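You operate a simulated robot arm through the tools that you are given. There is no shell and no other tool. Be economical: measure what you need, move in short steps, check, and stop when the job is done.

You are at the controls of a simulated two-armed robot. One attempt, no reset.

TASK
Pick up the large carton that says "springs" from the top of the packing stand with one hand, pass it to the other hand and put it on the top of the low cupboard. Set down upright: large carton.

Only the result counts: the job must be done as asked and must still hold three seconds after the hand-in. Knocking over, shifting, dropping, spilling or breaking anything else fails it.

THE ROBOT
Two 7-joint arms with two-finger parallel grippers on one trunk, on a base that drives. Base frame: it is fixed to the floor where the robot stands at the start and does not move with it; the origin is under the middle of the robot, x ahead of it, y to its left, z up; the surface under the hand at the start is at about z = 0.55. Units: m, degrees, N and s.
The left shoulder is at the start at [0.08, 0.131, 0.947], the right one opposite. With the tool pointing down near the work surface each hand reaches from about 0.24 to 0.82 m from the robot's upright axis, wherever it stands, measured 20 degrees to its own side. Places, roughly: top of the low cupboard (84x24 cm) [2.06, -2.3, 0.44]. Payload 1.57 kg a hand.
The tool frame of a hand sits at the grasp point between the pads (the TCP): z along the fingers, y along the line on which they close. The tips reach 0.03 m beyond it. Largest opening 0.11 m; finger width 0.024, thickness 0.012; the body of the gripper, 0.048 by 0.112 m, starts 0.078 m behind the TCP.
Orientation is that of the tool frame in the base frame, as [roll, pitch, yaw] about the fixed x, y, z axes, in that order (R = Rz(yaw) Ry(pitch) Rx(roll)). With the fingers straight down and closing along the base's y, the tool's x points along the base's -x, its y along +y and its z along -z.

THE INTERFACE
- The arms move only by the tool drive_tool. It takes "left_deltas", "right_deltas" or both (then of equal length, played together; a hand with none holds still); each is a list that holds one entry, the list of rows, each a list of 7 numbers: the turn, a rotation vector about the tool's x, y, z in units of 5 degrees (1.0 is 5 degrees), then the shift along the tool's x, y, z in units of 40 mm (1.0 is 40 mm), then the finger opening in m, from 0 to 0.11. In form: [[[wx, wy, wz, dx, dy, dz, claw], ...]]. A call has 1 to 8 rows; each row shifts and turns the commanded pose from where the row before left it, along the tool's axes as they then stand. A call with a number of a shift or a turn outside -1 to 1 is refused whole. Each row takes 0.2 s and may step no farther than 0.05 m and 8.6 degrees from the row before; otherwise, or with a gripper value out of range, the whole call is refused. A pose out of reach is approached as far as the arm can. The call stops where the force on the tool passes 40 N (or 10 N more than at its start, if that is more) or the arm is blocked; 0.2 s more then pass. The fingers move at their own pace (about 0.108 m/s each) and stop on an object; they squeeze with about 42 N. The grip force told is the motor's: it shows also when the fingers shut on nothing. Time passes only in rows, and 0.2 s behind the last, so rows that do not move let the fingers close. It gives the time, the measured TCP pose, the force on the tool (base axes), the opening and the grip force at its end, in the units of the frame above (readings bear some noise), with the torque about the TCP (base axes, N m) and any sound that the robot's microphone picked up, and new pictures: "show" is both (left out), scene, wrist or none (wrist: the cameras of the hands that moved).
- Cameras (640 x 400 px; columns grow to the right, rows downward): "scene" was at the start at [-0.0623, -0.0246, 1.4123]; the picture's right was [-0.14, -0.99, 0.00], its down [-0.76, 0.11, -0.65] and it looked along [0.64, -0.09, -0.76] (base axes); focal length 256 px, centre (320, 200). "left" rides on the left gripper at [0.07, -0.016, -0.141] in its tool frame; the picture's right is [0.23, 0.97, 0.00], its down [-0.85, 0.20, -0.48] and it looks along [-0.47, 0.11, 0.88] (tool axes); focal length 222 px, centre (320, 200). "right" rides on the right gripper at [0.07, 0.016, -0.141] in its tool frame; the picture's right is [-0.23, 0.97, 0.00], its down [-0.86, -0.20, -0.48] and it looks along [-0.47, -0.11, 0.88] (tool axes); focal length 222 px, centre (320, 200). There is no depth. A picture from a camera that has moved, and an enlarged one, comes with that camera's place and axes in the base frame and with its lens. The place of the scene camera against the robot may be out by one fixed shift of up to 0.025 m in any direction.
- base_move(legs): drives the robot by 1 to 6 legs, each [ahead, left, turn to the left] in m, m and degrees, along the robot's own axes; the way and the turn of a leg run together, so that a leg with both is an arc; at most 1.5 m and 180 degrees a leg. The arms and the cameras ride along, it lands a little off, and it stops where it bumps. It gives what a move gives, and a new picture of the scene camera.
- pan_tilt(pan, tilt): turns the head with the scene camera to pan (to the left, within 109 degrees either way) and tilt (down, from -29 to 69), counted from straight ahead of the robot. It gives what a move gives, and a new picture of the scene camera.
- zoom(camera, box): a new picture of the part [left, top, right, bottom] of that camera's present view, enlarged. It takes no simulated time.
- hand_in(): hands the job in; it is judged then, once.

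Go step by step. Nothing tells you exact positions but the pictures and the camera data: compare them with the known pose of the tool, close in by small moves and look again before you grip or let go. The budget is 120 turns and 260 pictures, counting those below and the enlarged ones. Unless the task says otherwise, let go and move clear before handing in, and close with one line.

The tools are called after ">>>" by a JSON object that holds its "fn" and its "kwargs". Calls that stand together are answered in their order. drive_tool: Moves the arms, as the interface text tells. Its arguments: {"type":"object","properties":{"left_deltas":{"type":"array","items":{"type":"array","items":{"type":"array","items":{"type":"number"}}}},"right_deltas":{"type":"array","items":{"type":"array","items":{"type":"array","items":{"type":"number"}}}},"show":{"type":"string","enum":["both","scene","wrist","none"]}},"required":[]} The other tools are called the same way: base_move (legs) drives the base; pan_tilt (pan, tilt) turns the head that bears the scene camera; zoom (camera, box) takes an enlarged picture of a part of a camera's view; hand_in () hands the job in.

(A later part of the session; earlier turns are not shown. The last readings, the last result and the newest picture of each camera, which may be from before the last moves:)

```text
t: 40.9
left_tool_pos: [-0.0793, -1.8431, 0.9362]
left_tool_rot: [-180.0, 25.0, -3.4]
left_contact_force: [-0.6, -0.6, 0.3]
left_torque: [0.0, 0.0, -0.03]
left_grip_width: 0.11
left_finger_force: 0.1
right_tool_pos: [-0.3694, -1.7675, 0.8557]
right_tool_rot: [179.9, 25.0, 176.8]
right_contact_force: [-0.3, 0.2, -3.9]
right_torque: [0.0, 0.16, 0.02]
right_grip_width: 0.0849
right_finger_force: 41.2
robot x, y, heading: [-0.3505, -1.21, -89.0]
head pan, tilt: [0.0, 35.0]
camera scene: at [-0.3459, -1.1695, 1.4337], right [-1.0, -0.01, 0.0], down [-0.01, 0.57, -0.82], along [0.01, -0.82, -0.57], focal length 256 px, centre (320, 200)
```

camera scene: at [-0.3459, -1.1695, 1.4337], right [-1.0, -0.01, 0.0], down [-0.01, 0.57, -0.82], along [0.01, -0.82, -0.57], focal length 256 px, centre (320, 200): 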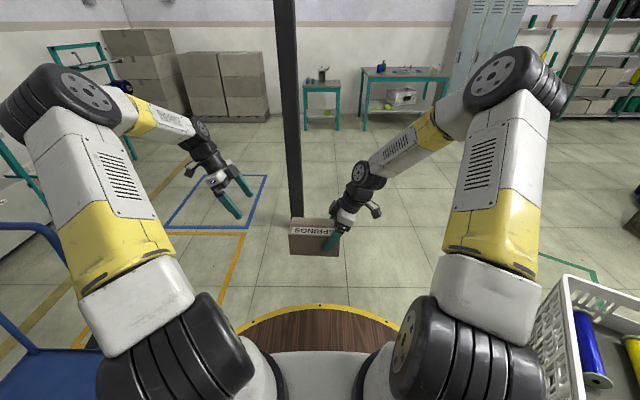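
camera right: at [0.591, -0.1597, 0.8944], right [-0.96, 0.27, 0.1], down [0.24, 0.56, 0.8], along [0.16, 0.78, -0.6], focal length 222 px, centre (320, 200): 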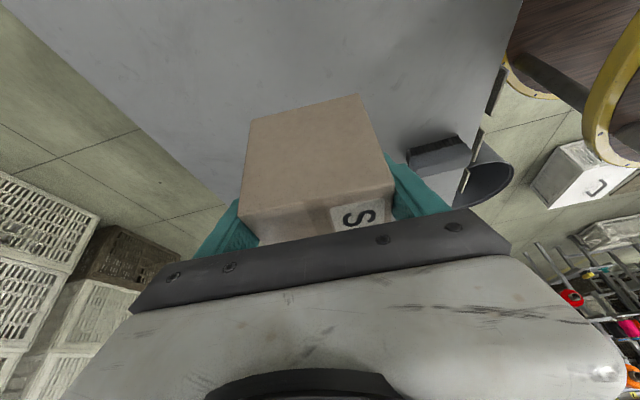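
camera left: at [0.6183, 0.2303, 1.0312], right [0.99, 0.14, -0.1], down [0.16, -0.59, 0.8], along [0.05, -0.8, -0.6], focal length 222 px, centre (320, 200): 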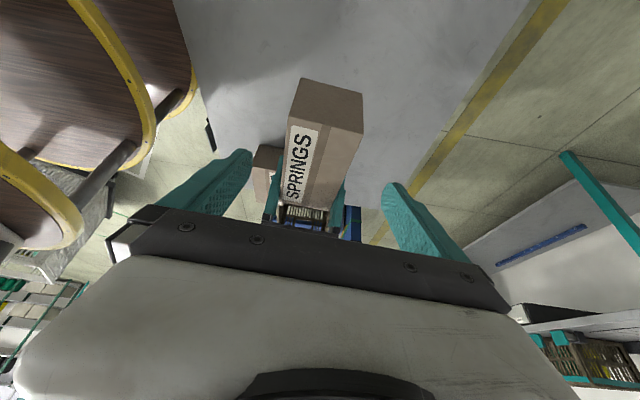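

>>> {"fn": "base_move", "kwargs": {"legs": [[0.6, 0, 0], [0, 0, 45]]}}

>>> {"fn": "pan_tilt", "kwargs": {"pan": 25, "tilt": 30}}

```text
t: 46.3
left_tool_pos: [0.2997, -2.0655, 0.9344]
left_tool_rot: [-180.0, 25.0, 41.9]
left_contact_force: [-0.3, 0.7, 0.3]
left_torque: [0.0, 0.0, -0.01]
left_grip_width: 0.1102
left_finger_force: 0.1
right_tool_pos: [0.0428, -2.2194, 0.856]
right_tool_rot: [179.9, 24.9, -138.1]
right_contact_force: [-0.3, 0.0, -4.1]
right_torque: [-0.1, 0.14, -0.04]
right_grip_width: 0.0849
right_finger_force: 41.5
robot x, y, heading: [-0.3405, -1.8071, -44.4]
head pan, tilt: [0.0, 35.0]
camera scene: at [-0.3747, -1.7849, 1.4337], right [-0.7, -0.72, 0.0], down [-0.41, 0.4, -0.82], along [0.59, -0.57, -0.57], focal length 256 px, centre (320, 200)
```

scene: 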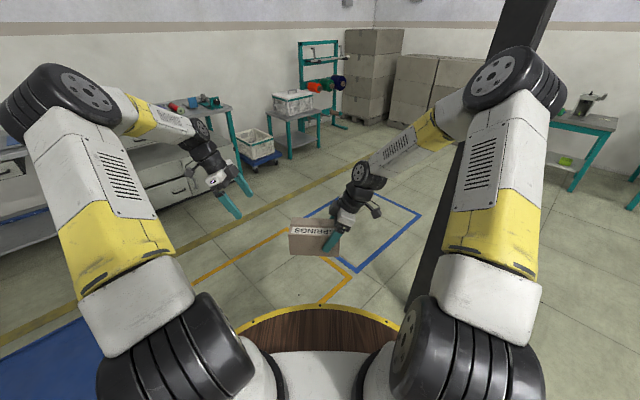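

```text
t: 47.2
left_tool_pos: [0.2998, -2.0665, 0.9356]
left_tool_rot: [180.0, 25.1, 41.9]
left_contact_force: [0.1, -0.2, 0.3]
left_torque: [-0.04, -0.01, 0.02]
left_grip_width: 0.11
left_finger_force: 0.0
right_tool_pos: [0.0411, -2.2197, 0.8555]
right_tool_rot: [180.0, 25.0, -138.1]
right_contact_force: [0.5, -0.4, -4.3]
right_torque: [-0.09, 0.14, 0.01]
right_grip_width: 0.0848
right_finger_force: 42.3
robot x, y, heading: [-0.3366, -1.8074, -44.1]
head pan, tilt: [25.0, 30.0]
camera scene: at [-0.3525, -1.7533, 1.4415], right [-0.33, -0.94, 0.0], down [-0.47, 0.16, -0.87], along [0.82, -0.28, -0.5], focal length 256 px, centre (320, 200)
```

scene: 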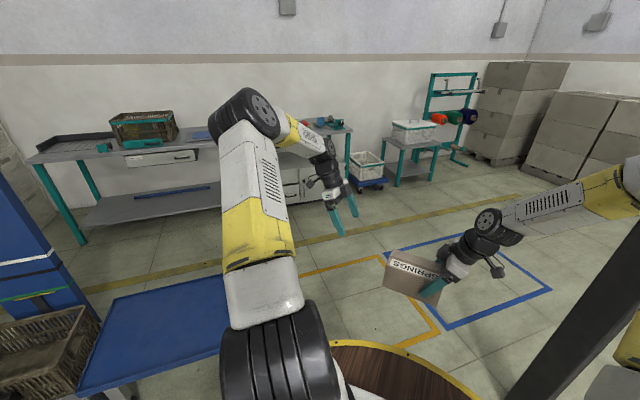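

The diagonal gap between the trolley handle and the column has about 0.55 m on each side of my path. I'll go through it, then turn to face the cupboard.

>>> {"fn": "base_move", "kwargs": {"legs": [[1.0, 0, 0], [0, 0, 44]]}}

>>> {"fn": "pan_tilt", "kwargs": {"pan": 10, "tilt": 28}}

```text
t: 54.4
left_tool_pos: [1.0041, -2.2237, 0.9347]
left_tool_rot: [-180.0, 25.0, 86.4]
left_contact_force: [-0.1, 0.4, -0.1]
left_torque: [-0.02, 0.01, 0.02]
left_grip_width: 0.11
left_finger_force: 0.0
right_tool_pos: [0.9286, -2.516, 0.8551]
right_tool_rot: [-179.9, 25.1, -93.6]
right_contact_force: [0.4, -0.4, -4.3]
right_torque: [-0.22, -0.01, 0.0]
right_grip_width: 0.0847
right_finger_force: 42.1
robot x, y, heading: [0.3659, -2.4937, 0.6]
head pan, tilt: [25.0, 30.0]
camera scene: at [0.3107, -2.4649, 1.4415], right [0.43, -0.9, 0.0], down [-0.45, -0.21, -0.87], along [0.78, 0.37, -0.5], focal length 256 px, centre (320, 200)
```

scene: 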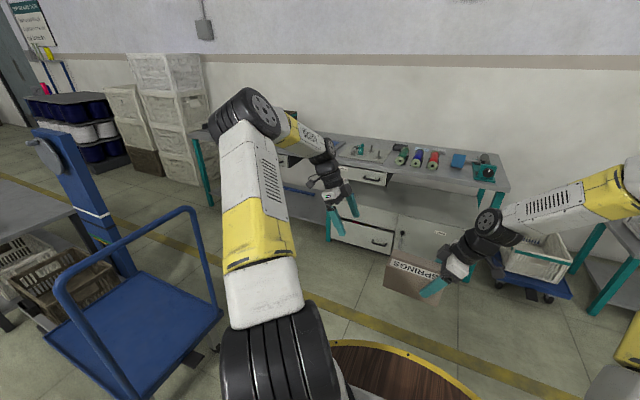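

```text
t: 55.1
left_tool_pos: [1.0038, -2.2245, 0.9356]
left_tool_rot: [-179.9, 24.9, 86.6]
left_contact_force: [-0.7, -0.1, -0.7]
left_torque: [0.0, 0.0, 0.02]
left_grip_width: 0.1104
left_finger_force: 0.0
right_tool_pos: [0.9283, -2.5161, 0.8545]
right_tool_rot: [-180.0, 25.0, -93.6]
right_contact_force: [-0.5, 0.3, -3.7]
right_torque: [-0.17, 0.01, 0.02]
right_grip_width: 0.0848
right_finger_force: 42.2
robot x, y, heading: [0.3702, -2.4881, 0.6]
head pan, tilt: [10.0, 28.0]
camera scene: at [0.3187, -2.4871, 1.4447], right [0.18, -0.98, 0.0], down [-0.46, -0.09, -0.88], along [0.87, 0.16, -0.47], focal length 256 px, centre (320, 200)
```

scene: 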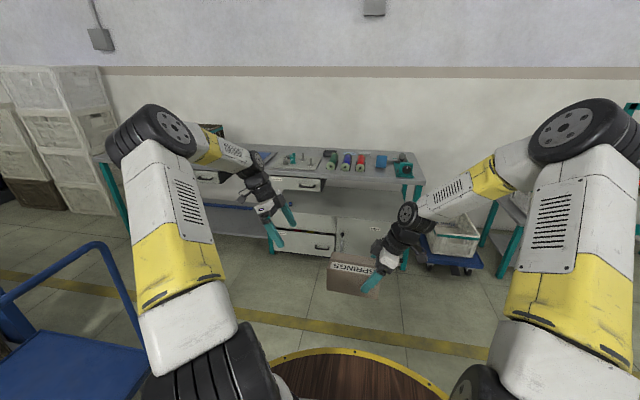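

>>> {"fn": "zoom", "kwargs": {"camera": "scene", "box": [220, 130, 460, 280]}}

```text
2.67 times, centred on (340, 205) of scene
camera zoom: at [0.3187, -2.4871, 1.4447], right [0.18, -0.98, 0.0], down [-0.46, -0.09, -0.88], along [0.87, 0.16, -0.47], focal length 683 px, centre (267, 187)
```

zoom: 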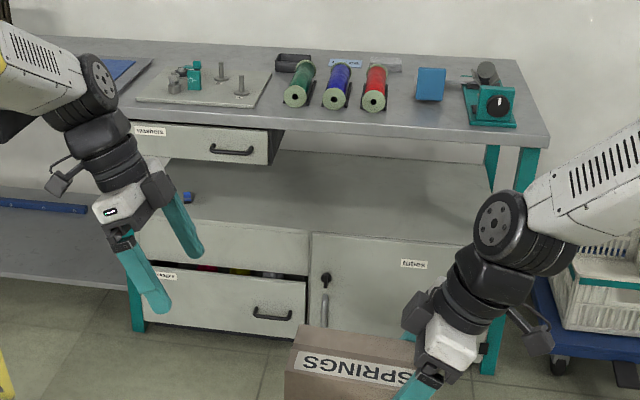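

The bench's front edge (z≈0.75) overhangs the cupboard top, so a hand coming from above won't fit. I need a nearly horizontal grip to slide the carton in, so I'll lend it briefly to the left hand and re-grip it with the right from its end.

>>> {"fn": "drive_tool", "kwargs": {"left_deltas": [[[0, 0, 0, -0.8, -0.286, 0.116, 0.11], [0, 0, 0, -0.8, -0.286, 0.116, 0.11], [0, 0, 0, -0.8, -0.286, 0.116, 0.11], [0, 0, 0, -0.8, -0.286, 0.116, 0.11], [0, 0, 0, -0.8, -0.286, 0.116, 0.11], [0, 0, 0, 0, 0, 0, 0.11]]], "show": "wrist"}}

```text
t: 56.5
left_tool_pos: [0.9389, -2.3755, 0.983]
left_tool_rot: [-180.0, 25.1, 86.5]
left_contact_force: [0.4, -0.2, -0.2]
left_torque: [0.0, 0.0, 0.0]
left_grip_width: 0.1097
left_finger_force: 0.0
right_tool_pos: [0.9272, -2.5157, 0.8556]
right_tool_rot: [180.0, 25.0, -93.6]
right_contact_force: [0.2, 0.0, -2.9]
right_torque: [-0.17, 0.02, 0.0]
right_grip_width: 0.085
right_finger_force: 42.0
robot x, y, heading: [0.3682, -2.4869, 0.4]
head pan, tilt: [10.0, 28.0]
camera left: at [0.9289, -2.2525, 1.0799], right [0.98, 0.15, -0.1], down [0.16, -0.58, 0.8], along [0.06, -0.8, -0.6], focal length 222 px, centre (320, 200)
```

left: 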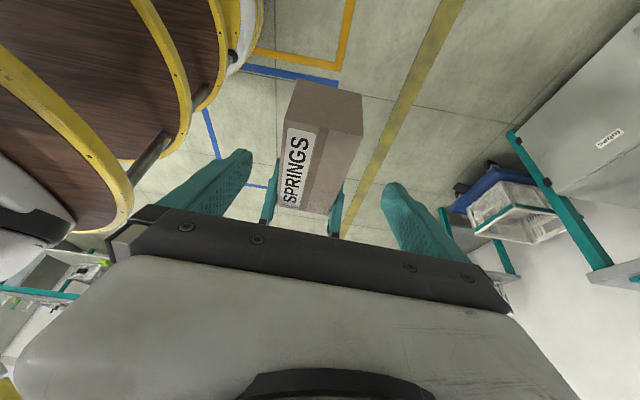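

The alignment is the same as before, so I'll approach and close the left hand.

>>> {"fn": "drive_tool", "kwargs": {"left_deltas": [[[0, 0, 0, 0, -0.03, 0.875, 0.11], [0, 0, 0, 0, 0, 0.875, 0.11], [0, 0, 0, 0, 0, 0.875, 0.11], [0, 0, 0, 0, 0, 0.875, 0.11], [0, 0, 0, 0, 0, 0, 0.11], [0, 0, 0, 0, 0, 0, 0], [0, 0, 0, 0, 0, 0, 0], [0, 0, 0, 0, 0, 0, 0]]], "show": "wrist"}}

```text
t: 58.3
left_tool_pos: [0.933, -2.4344, 0.8565]
left_tool_rot: [179.9, 25.0, 86.4]
left_contact_force: [0.8, -1.9, -0.3]
left_torque: [0.44, -0.24, 0.09]
left_grip_width: 0.0848
left_finger_force: 41.9
right_tool_pos: [0.9289, -2.5156, 0.8556]
right_tool_rot: [180.0, 25.0, -93.6]
right_contact_force: [1.0, 2.4, -0.3]
right_torque: [-0.3, 0.21, -0.06]
right_grip_width: 0.0848
right_finger_force: 41.9
robot x, y, heading: [0.3659, -2.4925, 0.6]
head pan, tilt: [10.0, 28.0]
camera left: at [0.924, -2.3114, 0.9547], right [0.98, 0.15, -0.1], down [0.16, -0.58, 0.8], along [0.06, -0.8, -0.6], focal length 222 px, centre (320, 200)
```

left: 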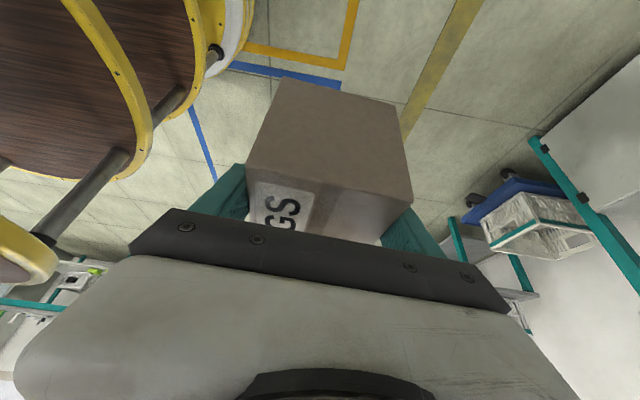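

The left hand is gripping. I'll open the right hand, withdraw it and tilt it flatter by 40°.

>>> {"fn": "drive_tool", "kwargs": {"right_deltas": [[[0, 0, 0, 0, 0, 0, 0.11], [0, 0, 0, 0, 0, 0, 0.11], [0, 0, 0, 0, 0, 0, 0.11], [0, 0, 0, 0, 0, -0.8, 0.11], [0, 0, 0, 0, 0, -0.8, 0.11], [0, 0, 0, 0, 0, -0.8, 0.11], [0, 0, 0, 0, 0, -0.8, 0.11], [0, 0, 0, 0, 0, -0.8, 0.11]]], "show": "none"}}

>>> {"fn": "drive_tool", "kwargs": {"right_deltas": [[[0, -1, 0, 0, 0, 0, 0.11], [0, -1, 0, 0, 0, 0, 0.11], [0, -1, 0, 0, 0, 0, 0.11], [0, -1, 0, 0, 0, 0, 0.11], [0, -1, 0, 0, 0, 0, 0.11], [0, -1, 0, 0, 0, 0, 0.11], [0, -1, 0, 0, 0, 0, 0.11], [0, -1, 0, 0, 0, 0, 0.11]]], "show": "both"}}

```text
t: 60.1
left_tool_pos: [0.9335, -2.4337, 0.8578]
left_tool_rot: [179.9, 24.9, 86.5]
left_contact_force: [0.3, -0.3, -0.2]
left_torque: [0.15, 0.0, 0.0]
left_grip_width: 0.0848
left_finger_force: 41.9
right_tool_pos: [0.9229, -2.5832, 0.9988]
right_tool_rot: [180.0, 25.0, -93.5]
right_contact_force: [0.5, -0.9, 0.0]
right_torque: [-0.01, 0.0, 0.03]
right_grip_width: 0.1099
right_finger_force: 0.1
robot x, y, heading: [0.3676, -2.4885, 0.8]
head pan, tilt: [10.0, 28.0]
```

```text
t: 61.9
left_tool_pos: [0.9318, -2.4334, 0.8573]
left_tool_rot: [179.9, 25.0, 86.4]
left_contact_force: [-0.3, 0.2, 0.2]
left_torque: [0.12, 0.0, -0.02]
left_grip_width: 0.085
left_finger_force: 42.0
right_tool_pos: [0.922, -2.5825, 1.0011]
right_tool_rot: [-180.0, 65.1, -93.5]
right_contact_force: [0.7, 0.6, -0.3]
right_torque: [-0.04, 0.0, 0.0]
right_grip_width: 0.1101
right_finger_force: 0.1
robot x, y, heading: [0.3652, -2.4859, 0.6]
head pan, tilt: [10.0, 28.0]
camera scene: at [0.3186, -2.487, 1.4447], right [0.18, -0.98, 0.0], down [-0.46, -0.09, -0.88], along [0.87, 0.16, -0.47], focal length 256 px, centre (320, 200)
camera right: at [0.8967, -2.7403, 0.9974], right [-0.97, 0.16, 0.21], down [0.19, -0.09, 0.98], along [0.17, 0.98, 0.05], focal length 222 px, centre (320, 200)
```

scene: 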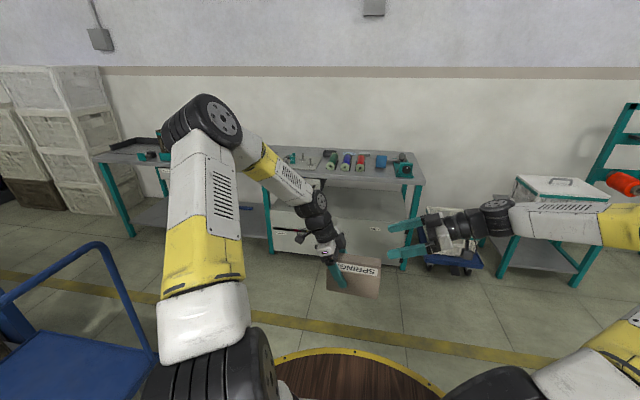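
right: 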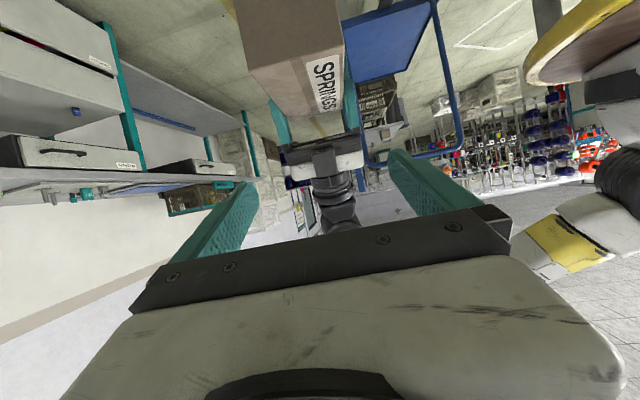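

>>> {"fn": "drive_tool", "kwargs": {"right_deltas": [[[0, 0, 0, 0.735, 0, -0.11, 0.11], [0, 0, 0, 0.735, 0, -0.11, 0.11], [0, 0, 0, 0.735, 0, -0.11, 0.11], [0, 0, 0, 0.735, 0, -0.11, 0.11], [0, 0, 0, 0, 0, 0, 0.11]]], "show": "wrist"}}

>>> {"fn": "zoom", "kwargs": {"camera": "right", "box": [200, 50, 440, 200]}}

```text
t: 63.1
left_tool_pos: [0.933, -2.434, 0.8573]
left_tool_rot: [179.9, 25.0, 86.5]
left_contact_force: [-0.1, 0.2, -0.3]
left_torque: [0.14, -0.03, -0.01]
left_grip_width: 0.085
left_finger_force: 41.8
right_tool_pos: [0.9196, -2.6492, 0.9021]
right_tool_rot: [180.0, 65.1, -93.7]
right_contact_force: [0.1, 0.4, 0.2]
right_torque: [0.0, 0.0, 0.0]
right_grip_width: 0.1099
right_finger_force: 0.2
robot x, y, heading: [0.3689, -2.49, 0.5]
head pan, tilt: [10.0, 28.0]
camera right: at [0.8923, -2.8065, 0.8995], right [-0.97, 0.16, 0.21], down [0.19, -0.08, 0.98], along [0.17, 0.98, 0.05], focal length 222 px, centre (320, 200)
```

right: 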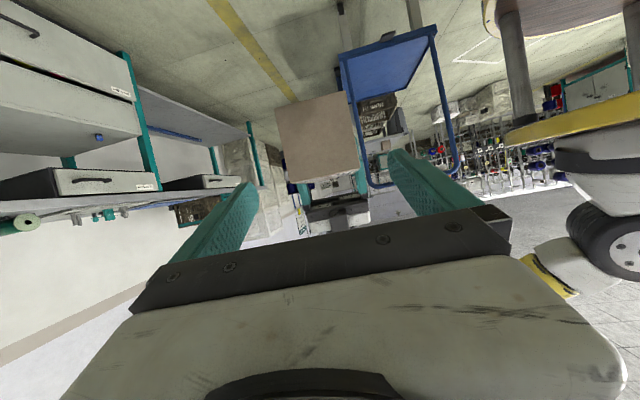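

```text
2.67 times, centred on (320, 125) of right
camera zoom: at [0.8923, -2.8065, 0.8995], right [-0.97, 0.16, 0.21], down [0.19, -0.08, 0.98], along [0.17, 0.98, 0.05], focal length 592 px, centre (320, 400)
```

zoom: 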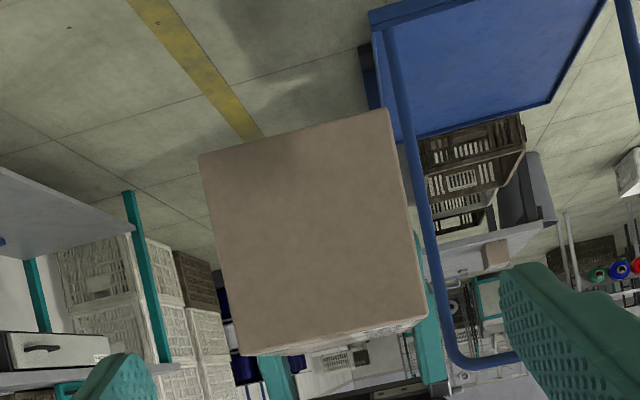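

The end-face centre is at (0.926, -2.547, 0.843), which matches the plan. I'll approach 15 cm and close.

>>> {"fn": "drive_tool", "kwargs": {"right_deltas": [[[0, 0, 0, 0, 0, 0.75, 0.11], [0, 0, 0, 0, 0, 0.75, 0.11], [0, 0, 0, 0, 0, 0.75, 0.11], [0, 0, 0, 0, 0, 0.75, 0.11], [0, 0, 0, 0, 0, 0.75, 0.11], [0, 0, 0, 0, 0, 0, 0.11]]], "show": "both"}}

```text
t: 64.5
left_tool_pos: [0.933, -2.4339, 0.8575]
left_tool_rot: [-180.0, 25.0, 86.4]
left_contact_force: [0.1, 1.2, -0.2]
left_torque: [0.15, -0.01, 0.02]
left_grip_width: 0.0848
left_finger_force: 42.0
right_tool_pos: [0.927, -2.5113, 0.8366]
right_tool_rot: [179.9, 65.0, -93.5]
right_contact_force: [0.6, 0.3, -0.5]
right_torque: [0.02, 0.02, 0.0]
right_grip_width: 0.1101
right_finger_force: 0.0
robot x, y, heading: [0.3678, -2.4856, 0.6]
head pan, tilt: [10.0, 28.0]
camera scene: at [0.3187, -2.4873, 1.4447], right [0.18, -0.98, 0.0], down [-0.46, -0.09, -0.88], along [0.87, 0.16, -0.47], focal length 256 px, centre (320, 200)
camera right: at [0.8997, -2.6697, 0.8334], right [-0.97, 0.16, 0.21], down [0.2, -0.08, 0.98], along [0.17, 0.98, 0.05], focal length 222 px, centre (320, 200)
```

scene: 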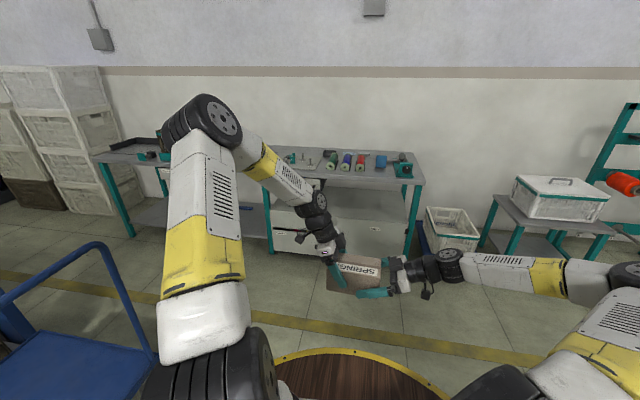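
right: 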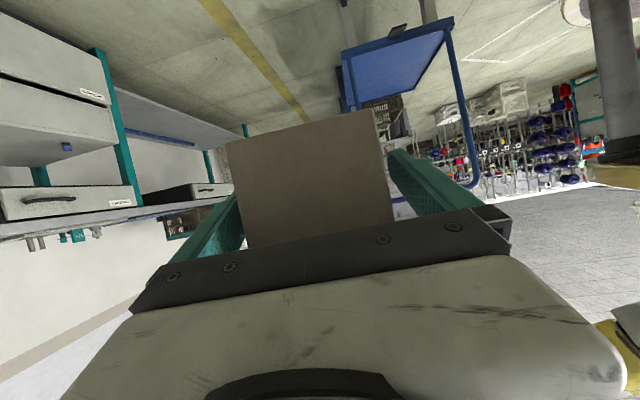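

Well placed. I'll close the right hand.

>>> {"fn": "drive_tool", "kwargs": {"right_deltas": [[[0, 0, 0, 0, 0, 0, 0], [0, 0, 0, 0, 0, 0, 0], [0, 0, 0, 0, 0, 0, 0], [0, 0, 0, 0, 0, 0, 0]]], "show": "none"}}

>>> {"fn": "drive_tool", "kwargs": {"left_deltas": [[[0, 0, 0, 0, 0, 0, 0.11], [0, 0, 0, 0, 0, 0, 0.11], [0, 0, 0, 0, 0, 0, 0.11], [0, 0, 0, 0, 0, -0.6, 0.11], [0, 0, 0, 0, 0, -0.8, 0.11], [0, 0, 0, 0, 0, -0.8, 0.11], [0, 0, 0, 0, 0, -0.8, 0.11], [0, 0, 0, 0, 0, -0.8, 0.11]]], "show": "both"}}

```text
t: 65.5
left_tool_pos: [0.9321, -2.4346, 0.8571]
left_tool_rot: [-179.8, 25.0, 86.5]
left_contact_force: [-11.4, -1.4, 1.9]
left_torque: [-0.27, -0.31, -1.11]
left_grip_width: 0.0848
left_finger_force: 42.0
right_tool_pos: [0.9273, -2.5137, 0.8359]
right_tool_rot: [-179.9, 65.0, -93.7]
right_contact_force: [11.8, 0.3, -2.5]
right_torque: [-0.13, 0.61, 0.2]
right_grip_width: 0.085
right_finger_force: 41.7
robot x, y, heading: [0.3695, -2.4909, 0.5]
head pan, tilt: [10.0, 28.0]
```

```text
t: 67.3
left_tool_pos: [0.939, -2.373, 0.9932]
left_tool_rot: [180.0, 25.0, 86.4]
left_contact_force: [0.1, 0.2, 0.6]
left_torque: [0.0, 0.01, -0.01]
left_grip_width: 0.1099
left_finger_force: 0.1
right_tool_pos: [0.9261, -2.5131, 0.8362]
right_tool_rot: [179.9, 65.1, -93.6]
right_contact_force: [0.2, -0.2, -0.6]
right_torque: [-0.19, 0.04, 0.04]
right_grip_width: 0.0848
right_finger_force: 42.1
robot x, y, heading: [0.3682, -2.4877, 0.6]
head pan, tilt: [10.0, 28.0]
camera scene: at [0.3189, -2.4873, 1.4447], right [0.18, -0.98, 0.0], down [-0.46, -0.09, -0.88], along [0.87, 0.16, -0.47], focal length 256 px, centre (320, 200)
camera left: at [0.9291, -2.2491, 1.0915], right [0.98, 0.14, -0.1], down [0.16, -0.58, 0.8], along [0.06, -0.8, -0.6], focal length 222 px, centre (320, 200)
```

scene: 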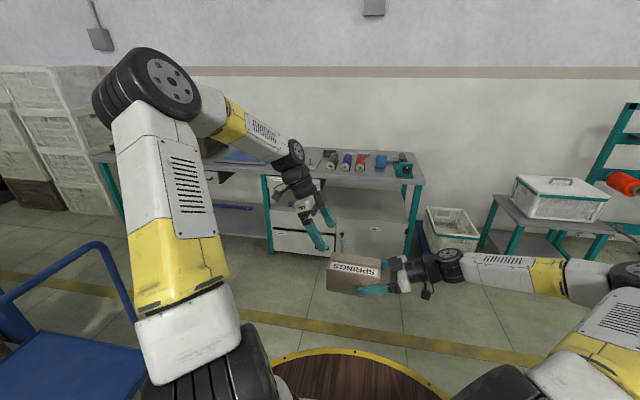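
left: 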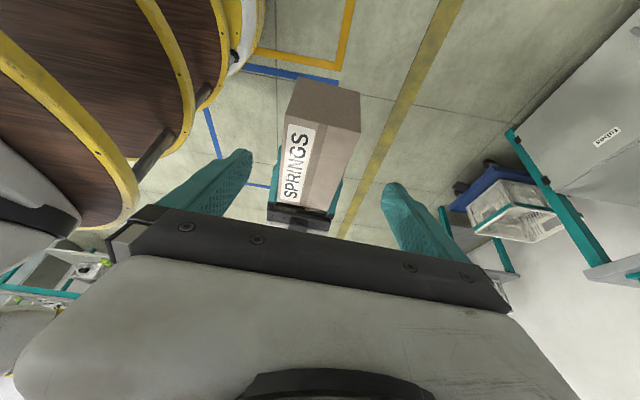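

The right hand now holds the carton alone with a nearly horizontal grip. I'll stow the left arm, extend the right and then yaw it to point ahead.

>>> {"fn": "drive_tool", "kwargs": {"left_deltas": [[[0, 0, 0, 0.64, -0.67, -0.3, 0.11], [0, 0, 0, 0.64, -0.67, -0.3, 0.11], [0, 0, 0, 0.64, -0.67, -0.3, 0.11], [0, 0, 0, 0.64, -0.67, -0.3, 0.11], [0, 0, 0, 0.64, -0.67, -0.3, 0.11], [0, 0, 0, 0.64, -0.67, -0.3, 0.11]]], "right_deltas": [[[0, 0, 0, 0.058, -0.62, -0.62, 0], [0, 0, 0, 0.058, -0.62, -0.62, 0], [0, 0, 0, 0.058, -0.62, -0.62, 0], [0, 0, 0, 0.058, -0.62, -0.62, 0], [0, 0, 0, 0.058, -0.62, -0.62, 0], [0, 0, 0, 0.058, -0.62, -0.62, 0]]], "show": "none"}}

>>> {"fn": "drive_tool", "kwargs": {"right_deltas": [[[0.907, 0, 0.421, 0, 0, 0, 0], [0.907, 0, 0.421, 0, 0, 0, 0], [0.907, 0, 0.421, 0, 0, 0, 0], [0.907, 0, 0.421, 0, 0, 0, 0], [0.907, 0, 0.421, 0, 0, 0, 0], [0.907, 0, 0.421, 0, 0, 0, 0], [0.907, 0, 0.421, 0, 0, 0, 0], [0.907, 0, 0.421, 0, 0, 0, 0]]], "show": "scene"}}

```text
t: 68.7
left_tool_pos: [0.7882, -2.1898, 0.9931]
left_tool_rot: [179.9, 25.0, 86.3]
left_contact_force: [0.2, 1.0, 0.3]
left_torque: [0.0, -0.04, 0.02]
left_grip_width: 0.11
left_finger_force: 0.0
right_tool_pos: [1.0682, -2.6633, 0.888]
right_tool_rot: [179.9, 65.0, -93.5]
right_contact_force: [1.0, -0.6, -4.0]
right_torque: [-0.19, 0.0, 0.0]
right_grip_width: 0.0847
right_finger_force: 42.1
robot x, y, heading: [0.3673, -2.4866, 0.4]
head pan, tilt: [10.0, 28.0]
```

```text
t: 70.5
left_tool_pos: [0.789, -2.1916, 0.9941]
left_tool_rot: [-180.0, 25.0, 86.5]
left_contact_force: [-0.5, 1.2, 0.2]
left_torque: [-0.03, 0.0, 0.04]
left_grip_width: 0.11
left_finger_force: 0.1
right_tool_pos: [1.0681, -2.663, 0.8888]
right_tool_rot: [-179.8, 65.0, -133.3]
right_contact_force: [-0.1, 1.0, -3.9]
right_torque: [-0.11, 0.13, -0.01]
right_grip_width: 0.0849
right_finger_force: 41.6
robot x, y, heading: [0.37, -2.4848, 0.7]
head pan, tilt: [10.0, 28.0]
camera scene: at [0.3187, -2.4873, 1.4447], right [0.18, -0.98, 0.0], down [-0.46, -0.09, -0.88], along [0.87, 0.16, -0.47], focal length 256 px, centre (320, 200)
```

scene: 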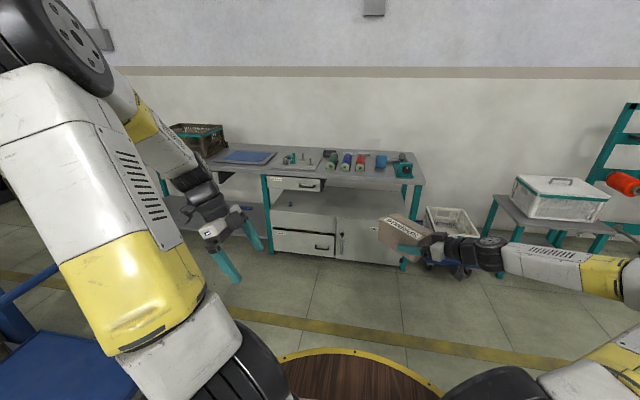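

>>> {"fn": "drive_tool", "kwargs": {"right_deltas": [[[0.907, 0, 0.421, 0, 0, 0, 0], [0.907, 0, 0.421, 0, 0, 0, 0], [0.907, 0, 0.421, 0, 0, 0, 0], [0.907, 0, 0.421, 0, 0, 0, 0], [0.907, 0, 0.421, 0, 0, 0, 0], [0.907, 0, 0.421, 0, 0, 0, 0], [0.907, 0, 0.421, 0, 0, 0, 0], [0.907, 0, 0.421, 0, 0, 0, 0]]], "show": "none"}}

>>> {"fn": "drive_tool", "kwargs": {"right_deltas": [[[0.907, 0, 0.421, 0, 0, 0, 0], [0.272, 0, 0.126, 0, 0, 0, 0], [0, 0, 0, 0, 0, 0, 0]]], "show": "both"}}

```text
t: 72.3
left_tool_pos: [0.7877, -2.1915, 0.9932]
left_tool_rot: [180.0, 25.1, 86.4]
left_contact_force: [-0.7, -0.3, -0.2]
left_torque: [0.03, -0.01, -0.02]
left_grip_width: 0.1099
left_finger_force: 0.1
right_tool_pos: [1.0682, -2.6643, 0.8894]
right_tool_rot: [-179.7, 65.2, -173.4]
right_contact_force: [0.4, -0.4, -3.7]
right_torque: [0.01, 0.14, 0.02]
right_grip_width: 0.0848
right_finger_force: 43.0
robot x, y, heading: [0.3678, -2.4891, 0.1]
head pan, tilt: [10.0, 28.0]
```

```text
t: 73.1
left_tool_pos: [0.7885, -2.1899, 0.9938]
left_tool_rot: [179.9, 25.0, 86.5]
left_contact_force: [-0.4, 0.0, 0.1]
left_torque: [0.01, -0.03, 0.0]
left_grip_width: 0.1101
left_finger_force: 0.0
right_tool_pos: [1.0668, -2.6626, 0.889]
right_tool_rot: [-179.6, 65.1, -179.7]
right_contact_force: [0.2, 0.8, -4.0]
right_torque: [-0.01, 0.15, 0.0]
right_grip_width: 0.0849
right_finger_force: 41.9
robot x, y, heading: [0.3707, -2.4918, 0.4]
head pan, tilt: [10.0, 28.0]
camera scene: at [0.3187, -2.4873, 1.4447], right [0.18, -0.98, 0.0], down [-0.46, -0.09, -0.88], along [0.87, 0.16, -0.47], focal length 256 px, centre (320, 200)
camera right: at [0.9093, -2.6468, 0.8855], right [0.1, 0.97, 0.2], down [-0.08, -0.2, 0.98], along [0.99, -0.11, 0.05], focal length 222 px, centre (320, 200)
```

scene: 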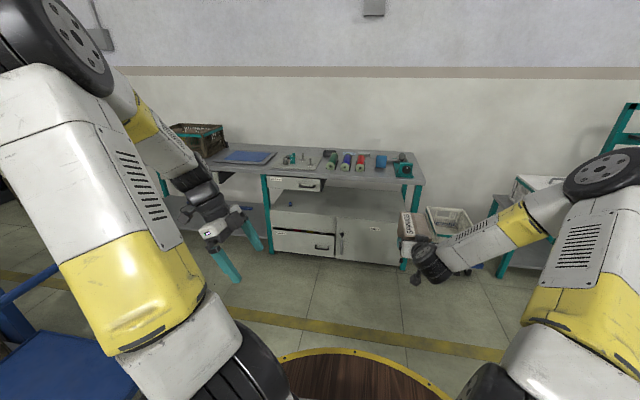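
right: 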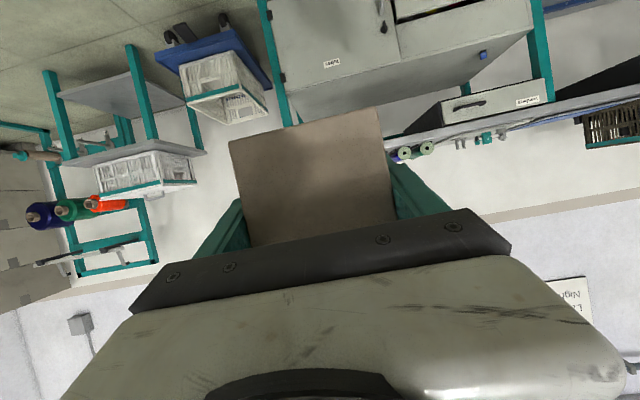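

The hand points ahead with the carton upright. I'll lower it to insertion height here, where there is nothing around.

>>> {"fn": "drive_tool", "kwargs": {"right_deltas": [[[0, 0, 0, 0.815, 0, 0.38, 0], [0, 0, 0, 0.815, 0, 0.38, 0], [0, 0, 0, 0.815, 0, 0.38, 0], [0, 0, 0, 0.815, 0, 0.38, 0], [0, 0, 0, 0.815, 0, 0.38, 0], [0, 0, 0, 0, 0, 0, 0]]], "show": "none"}}

>>> {"fn": "drive_tool", "kwargs": {"right_deltas": [[[0, 0, 0, 0.815, 0, 0.38, 0], [0, 0, 0, 0.815, 0, 0.38, 0], [0, 0, 0, 0.815, 0, 0.38, 0], [0, 0, 0, 0.815, 0, 0.38, 0], [0, 0, 0, 0.5, 0, 0.24, 0], [0, 0, 0, 0, 0, 0, 0]]], "show": "both"}}

```text
t: 74.5
left_tool_pos: [0.7887, -2.1911, 0.9941]
left_tool_rot: [180.0, 25.1, 86.5]
left_contact_force: [-0.2, -0.2, 0.1]
left_torque: [0.02, 0.01, -0.01]
left_grip_width: 0.1101
left_finger_force: 0.1
right_tool_pos: [1.0674, -2.663, 0.709]
right_tool_rot: [-179.5, 65.2, -179.6]
right_contact_force: [0.3, 0.9, -3.8]
right_torque: [0.04, 0.19, 0.05]
right_grip_width: 0.0848
right_finger_force: 41.7
robot x, y, heading: [0.3669, -2.49, 0.4]
head pan, tilt: [10.0, 28.0]
```

```text
t: 75.9
left_tool_pos: [0.7888, -2.191, 0.9929]
left_tool_rot: [180.0, 24.9, 86.4]
left_contact_force: [0.2, 0.2, 0.1]
left_torque: [0.04, 0.03, 0.01]
left_grip_width: 0.1102
left_finger_force: 0.0
right_tool_pos: [1.0699, -2.6648, 0.5421]
right_tool_rot: [-179.7, 65.2, -179.7]
right_contact_force: [0.1, 0.9, -4.1]
right_torque: [-0.02, 0.17, -0.01]
right_grip_width: 0.0849
right_finger_force: 42.7
robot x, y, heading: [0.3654, -2.4892, 0.6]
head pan, tilt: [10.0, 28.0]
camera scene: at [0.3187, -2.4872, 1.4447], right [0.18, -0.98, 0.0], down [-0.46, -0.09, -0.88], along [0.87, 0.16, -0.47], focal length 256 px, centre (320, 200)
camera right: at [0.911, -2.6492, 0.5381], right [0.1, 0.97, 0.2], down [-0.08, -0.2, 0.98], along [0.99, -0.11, 0.05], focal length 222 px, centre (320, 200)
```

scene: 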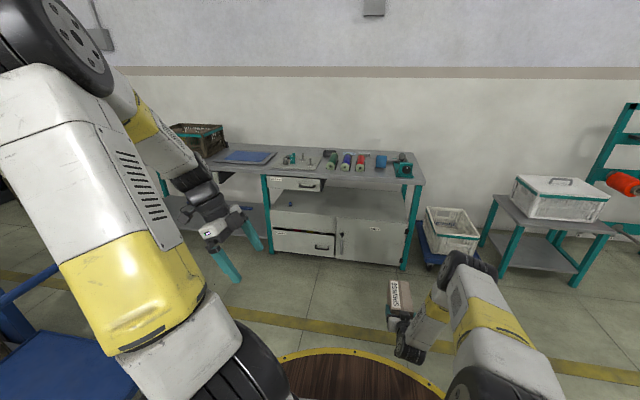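
right: 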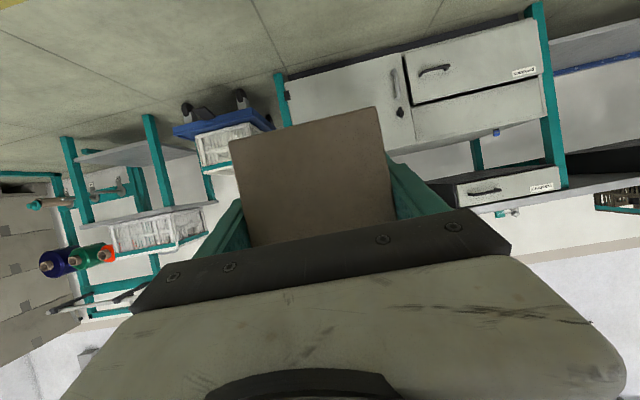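

The carton sits level at z ≈ 0.54, inside the gap height. I'll shift it left with the arm and drive 0.6 m towards the cupboard.

>>> {"fn": "drive_tool", "kwargs": {"right_deltas": [[[0, 0, 0, 0, 0.8, 0, 0], [0, 0, 0, 0, 0.8, 0, 0], [0, 0, 0, 0, 0.8, 0, 0], [0, 0, 0, 0, 0.8, 0, 0], [0, 0, 0, 0, 0.8, 0, 0], [0, 0, 0, 0, 0, 0, 0]]], "show": "none"}}

>>> {"fn": "base_move", "kwargs": {"legs": [[0.6, 0, 0]]}}

>>> {"fn": "pan_tilt", "kwargs": {"pan": -5, "tilt": 42}}

>>> {"fn": "zoom", "kwargs": {"camera": "right", "box": [0, 0, 640, 400]}}

```text
t: 77.3
left_tool_pos: [0.7886, -2.1907, 0.9933]
left_tool_rot: [180.0, 25.0, 86.5]
left_contact_force: [-0.1, -0.3, 1.2]
left_torque: [-0.03, -0.01, 0.01]
left_grip_width: 0.1102
left_finger_force: 0.0
right_tool_pos: [1.0685, -2.5033, 0.5406]
right_tool_rot: [-179.6, 65.0, -179.6]
right_contact_force: [0.0, 0.3, -4.1]
right_torque: [0.02, 0.15, 0.0]
right_grip_width: 0.0847
right_finger_force: 41.7
robot x, y, heading: [0.3691, -2.4878, 0.5]
head pan, tilt: [10.0, 28.0]
```

```text
t: 80.8
left_tool_pos: [1.4002, -2.1907, 0.9922]
left_tool_rot: [180.0, 25.0, 86.1]
left_contact_force: [-0.6, 0.5, 0.6]
left_torque: [0.01, 0.0, 0.0]
left_grip_width: 0.11
left_finger_force: 0.1
right_tool_pos: [1.6789, -2.5046, 0.5406]
right_tool_rot: [-179.5, 65.1, 180.0]
right_contact_force: [-0.2, 0.2, -3.4]
right_torque: [0.01, 0.19, -0.02]
right_grip_width: 0.0849
right_finger_force: 41.7
robot x, y, heading: [0.9752, -2.4878, 0.3]
head pan, tilt: [10.0, 28.0]
camera scene: at [0.9279, -2.4838, 1.4447], right [0.18, -0.98, 0.0], down [-0.46, -0.08, -0.88], along [0.87, 0.16, -0.47], focal length 256 px, centre (320, 200)
```

scene: 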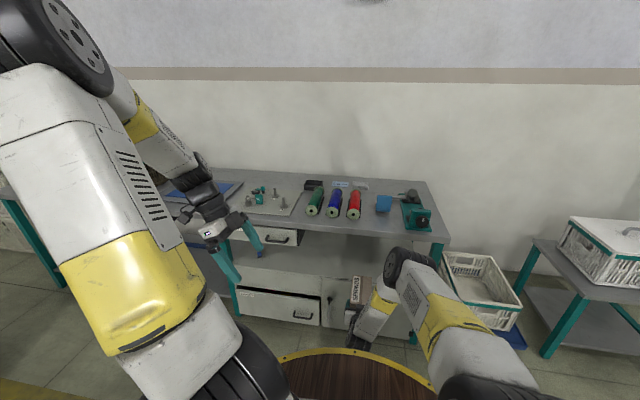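

```text
t: 81.5
left_tool_pos: [1.3983, -2.1901, 0.9927]
left_tool_rot: [-180.0, 25.0, 86.1]
left_contact_force: [-0.3, -0.9, 0.0]
left_torque: [-0.04, -0.02, 0.02]
left_grip_width: 0.11
left_finger_force: 0.2
right_tool_pos: [1.6785, -2.5054, 0.5401]
right_tool_rot: [-179.6, 65.0, 179.9]
right_contact_force: [-0.7, -0.1, -3.2]
right_torque: [0.04, 0.18, -0.01]
right_grip_width: 0.0848
right_finger_force: 41.9
robot x, y, heading: [0.9754, -2.4884, 0.0]
head pan, tilt: [-5.0, 42.0]
camera scene: at [0.9214, -2.5069, 1.4233], right [-0.08, -1.0, 0.0], down [-0.67, 0.06, -0.74], along [0.74, -0.06, -0.67], focal length 256 px, centre (320, 200)
```

scene: 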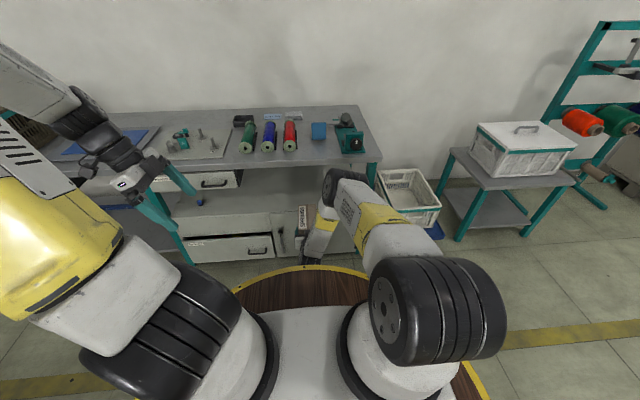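

```text
1.00 times, centred on (320, 200) of right (not enlarged: the box is as wide or as high as the picture)
camera zoom: at [1.5199, -2.4888, 0.5377], right [0.1, 0.97, 0.2], down [-0.08, -0.2, 0.98], along [0.99, -0.12, 0.05], focal length 222 px, centre (320, 200)
```

zoom: 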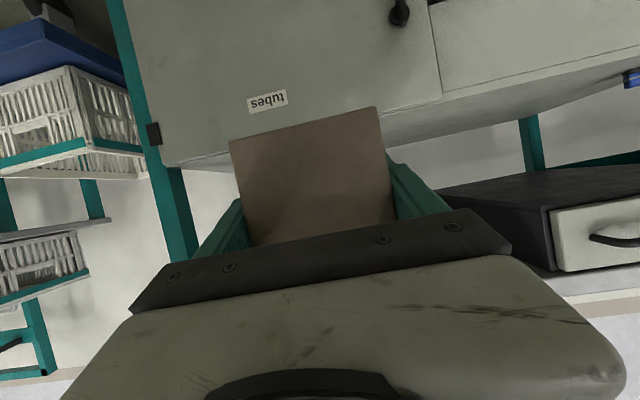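

The cupboard edge is at x ≈ 1.95, and the bay between the drawer and the leg is wide open. I'll drive the carton into the gap.

>>> {"fn": "base_move", "kwargs": {"legs": [[0.2, 0, 0]]}}

>>> {"fn": "zoom", "kwargs": {"camera": "right", "box": [0, 0, 640, 400]}}

```text
t: 83.1
left_tool_pos: [1.6041, -2.1906, 0.9922]
left_tool_rot: [179.9, 25.0, 86.0]
left_contact_force: [0.0, 0.4, -0.2]
left_torque: [0.01, 0.0, -0.03]
left_grip_width: 0.11
left_finger_force: 0.1
right_tool_pos: [1.8833, -2.5058, 0.5413]
right_tool_rot: [-179.6, 65.1, 179.9]
right_contact_force: [-0.5, 0.5, -4.2]
right_torque: [0.0, 0.2, 0.01]
right_grip_width: 0.0851
right_finger_force: 41.8
robot x, y, heading: [1.1804, -2.4854, 0.1]
head pan, tilt: [-5.0, 42.0]
camera scene: at [1.1258, -2.5065, 1.4232], right [-0.09, -1.0, 0.0], down [-0.67, 0.06, -0.74], along [0.74, -0.06, -0.67], focal length 256 px, centre (320, 200)
```

scene: 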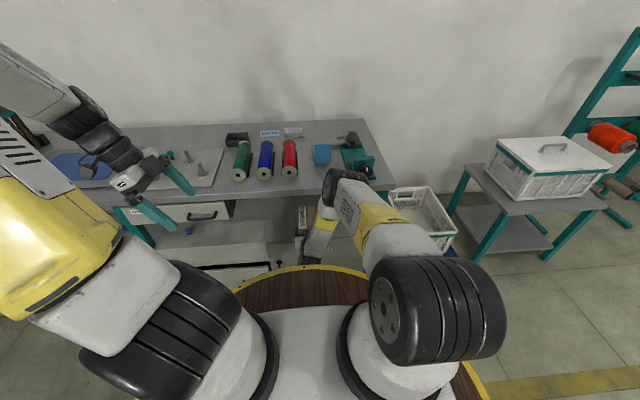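

```text
1.00 times, centred on (320, 200) of right (not enlarged: the box is as wide or as high as the picture)
camera zoom: at [1.7242, -2.4892, 0.5377], right [0.1, 0.97, 0.2], down [-0.08, -0.2, 0.98], along [0.99, -0.12, 0.05], focal length 222 px, centre (320, 200)
```

zoom: 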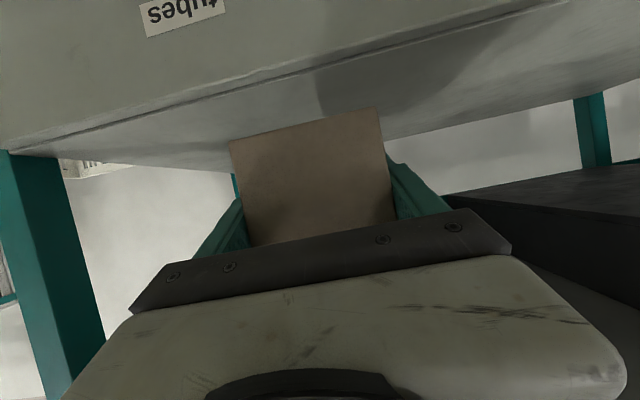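

The carton's front is over the cupboard top with good clearance. I'll do a last bit with the base, then advance with the arm.

>>> {"fn": "base_move", "kwargs": {"legs": [[0.09, 0, 0]]}}

>>> {"fn": "drive_tool", "kwargs": {"right_deltas": [[[0, 0, 0, -0.106, 0, 0.227, 0], [0, 0, 0, -0.106, 0, 0.227, 0], [0, 0, 0, -0.106, 0, 0.227, 0], [0, 0, 0, -0.106, 0, 0.227, 0], [0, 0, 0, 0, 0, 0, 0]]], "show": "both"}}

```text
t: 84.2
left_tool_pos: [1.6951, -2.1915, 0.9935]
left_tool_rot: [180.0, 25.1, 86.0]
left_contact_force: [0.1, 0.1, -0.3]
left_torque: [0.02, -0.01, -0.03]
left_grip_width: 0.1102
left_finger_force: 0.1
right_tool_pos: [1.9727, -2.5061, 0.5408]
right_tool_rot: [-179.6, 65.1, 179.8]
right_contact_force: [0.0, 0.1, -3.3]
right_torque: [0.02, 0.17, 0.01]
right_grip_width: 0.0849
right_finger_force: 41.8
robot x, y, heading: [1.2698, -2.4858, 0.1]
head pan, tilt: [-5.0, 42.0]
camera scene: at [1.2162, -2.5064, 1.4232], right [-0.09, -1.0, 0.0], down [-0.67, 0.06, -0.74], along [0.74, -0.07, -0.67], focal length 256 px, centre (320, 200)
```

scene: 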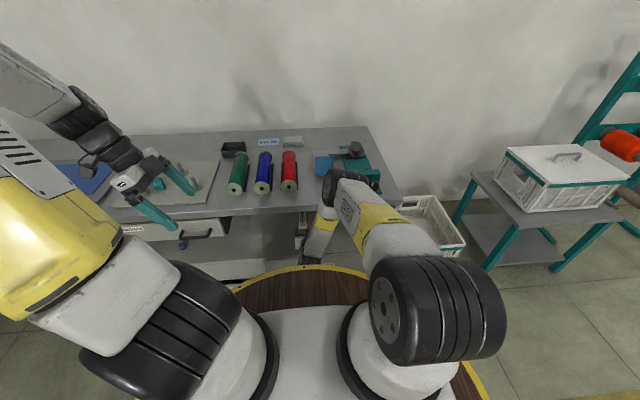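

```text
t: 85.4
left_tool_pos: [1.6947, -2.1906, 0.9931]
left_tool_rot: [180.0, 25.0, 86.0]
left_contact_force: [0.4, 0.4, 0.5]
left_torque: [0.0, -0.02, 0.0]
left_grip_width: 0.11
left_finger_force: 0.0
right_tool_pos: [2.0134, -2.5066, 0.5399]
right_tool_rot: [-179.5, 65.1, 179.8]
right_contact_force: [-0.5, 0.2, -3.9]
right_torque: [0.01, 0.14, 0.01]
right_grip_width: 0.0849
right_finger_force: 41.9
robot x, y, heading: [1.2702, -2.4862, -0.0]
head pan, tilt: [-5.0, 42.0]
camera scene: at [1.2162, -2.5065, 1.4232], right [-0.09, -1.0, 0.0], down [-0.67, 0.06, -0.74], along [0.74, -0.07, -0.67], focal length 256 px, centre (320, 200)
camera right: at [1.8552, -2.4898, 0.5378], right [0.11, 0.97, 0.2], down [-0.08, -0.2, 0.98], along [0.99, -0.12, 0.05], focal length 222 px, centre (320, 200)
```

scene: 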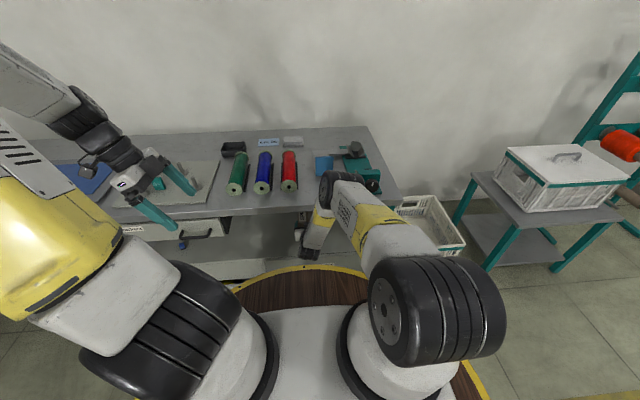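
right: 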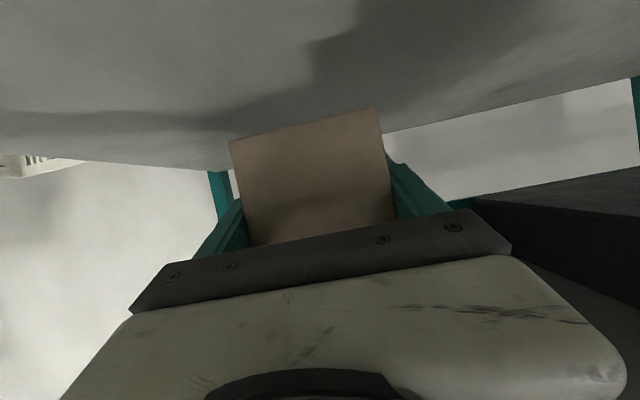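

The carton is fully over the cupboard top, so I'll lower it slowly and watch the force.

>>> {"fn": "drive_tool", "kwargs": {"right_deltas": [[[0, 0, 0, 0.377, 0, 0.176, 0], [0, 0, 0, 0.377, 0, 0.176, 0], [0, 0, 0, 0.377, 0, 0.176, 0], [0, 0, 0, 0, 0, 0, 0]]], "show": "wrist"}}

```text
t: 86.4
left_tool_pos: [1.6944, -2.1904, 0.9936]
left_tool_rot: [180.0, 25.0, 86.0]
left_contact_force: [1.0, -0.3, 0.5]
left_torque: [0.02, 0.0, 0.04]
left_grip_width: 0.1097
left_finger_force: 0.1
right_tool_pos: [2.0139, -2.5069, 0.4914]
right_tool_rot: [-179.4, 65.1, 179.9]
right_contact_force: [-0.7, -1.3, -4.0]
right_torque: [-0.03, 0.17, -0.02]
right_grip_width: 0.0846
right_finger_force: 41.9
robot x, y, heading: [1.271, -2.4862, 0.1]
head pan, tilt: [-5.0, 42.0]
camera right: at [1.8552, -2.4903, 0.4875], right [0.11, 0.97, 0.2], down [-0.08, -0.2, 0.98], along [0.99, -0.12, 0.05], focal length 222 px, centre (320, 200)
```

right: 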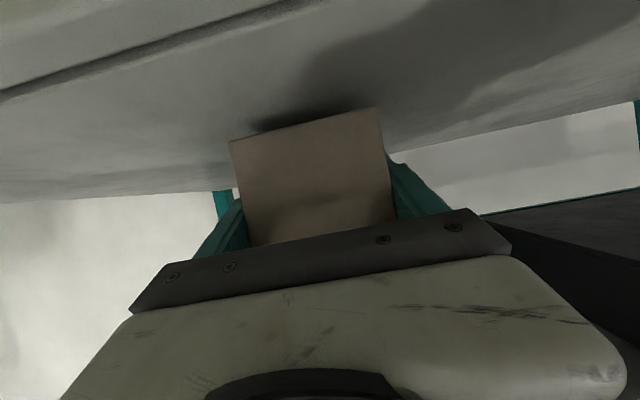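

>>> {"fn": "drive_tool", "kwargs": {"right_deltas": [[[0, 0, 0, 0.09, 0, 0.042, 0], [0, 0, 0, 0.09, 0, 0.042, 0], [0, 0, 0, 0, 0, 0, 0]]], "show": "none"}}

>>> {"fn": "drive_tool", "kwargs": {"right_deltas": [[[0, 0, 0, 0.07, 0, 0.032, 0], [0, 0, 0, 0, 0, 0, 0]]], "show": "wrist"}}

```text
t: 87.2
left_tool_pos: [1.694, -2.1915, 0.9936]
left_tool_rot: [180.0, 25.0, 85.9]
left_contact_force: [-0.7, -0.7, -1.1]
left_torque: [-0.01, -0.01, 0.0]
left_grip_width: 0.1098
left_finger_force: 0.1
right_tool_pos: [2.0132, -2.5072, 0.4823]
right_tool_rot: [-179.7, 65.2, 179.8]
right_contact_force: [0.5, 1.1, -4.4]
right_torque: [0.01, 0.19, -0.01]
right_grip_width: 0.0846
right_finger_force: 42.7
robot x, y, heading: [1.2741, -2.4868, 0.1]
head pan, tilt: [-5.0, 42.0]
```

```text
t: 87.8
left_tool_pos: [1.6947, -2.1915, 0.9928]
left_tool_rot: [179.8, 25.0, 85.9]
left_contact_force: [0.2, -0.4, -0.1]
left_torque: [0.03, 0.02, -0.02]
left_grip_width: 0.1099
left_finger_force: 0.0
right_tool_pos: [2.0136, -2.5075, 0.4813]
right_tool_rot: [-179.7, 65.3, 179.8]
right_contact_force: [-2.2, -0.2, 7.3]
right_torque: [0.48, -0.35, -0.1]
right_grip_width: 0.0849
right_finger_force: 42.2
robot x, y, heading: [1.2697, -2.4855, -0.1]
head pan, tilt: [-5.0, 42.0]
camera right: at [1.856, -2.4901, 0.477], right [0.11, 0.97, 0.2], down [-0.08, -0.2, 0.98], along [0.99, -0.12, 0.06], focal length 222 px, centre (320, 200)
```

right: 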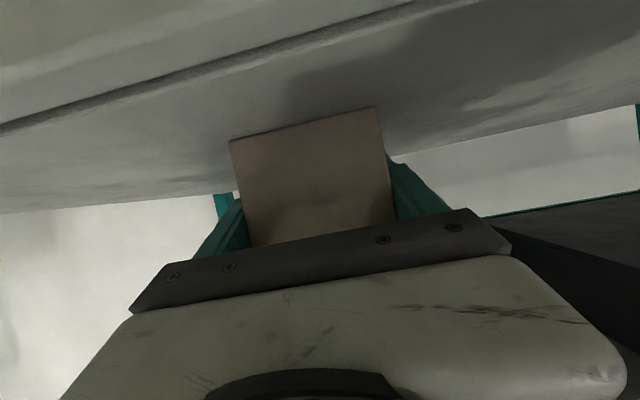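

The cupboard top is carrying the carton (upward force), so I'll open and back straight out.

>>> {"fn": "drive_tool", "kwargs": {"right_deltas": [[[0, 0, 0, 0, 0, 0, 0.095], [0, 0, 0, 0, 0, 0, 0.11], [0, 0, 0, 0, 0, 0, 0.11], [0, 0, 0, 0, 0, 0, 0.11]]], "show": "wrist"}}

```text
t: 88.8
left_tool_pos: [1.6955, -2.1905, 0.9917]
left_tool_rot: [180.0, 25.0, 86.0]
left_contact_force: [0.9, -0.1, 0.1]
left_torque: [0.02, 0.01, 0.03]
left_grip_width: 0.1101
left_finger_force: 0.1
right_tool_pos: [2.0124, -2.507, 0.4787]
right_tool_rot: [-179.6, 65.1, 179.8]
right_contact_force: [0.6, 0.7, 0.3]
right_torque: [-0.02, -0.01, 0.03]
right_grip_width: 0.1103
right_finger_force: 0.1
robot x, y, heading: [1.2676, -2.4829, -0.1]
head pan, tilt: [-5.0, 42.0]
camera right: at [1.8548, -2.4903, 0.476], right [0.11, 0.97, 0.2], down [-0.08, -0.2, 0.98], along [0.99, -0.12, 0.05], focal length 222 px, centre (320, 200)
```

right: 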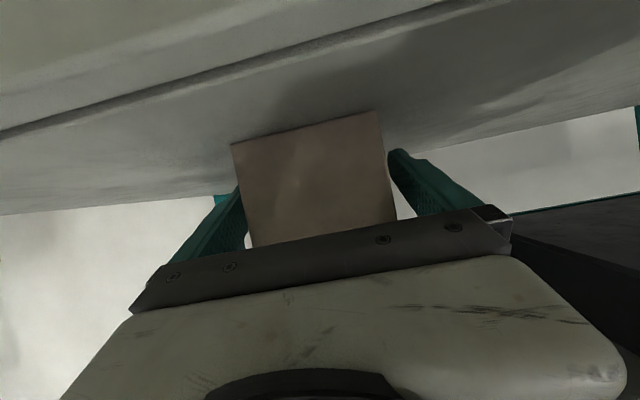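

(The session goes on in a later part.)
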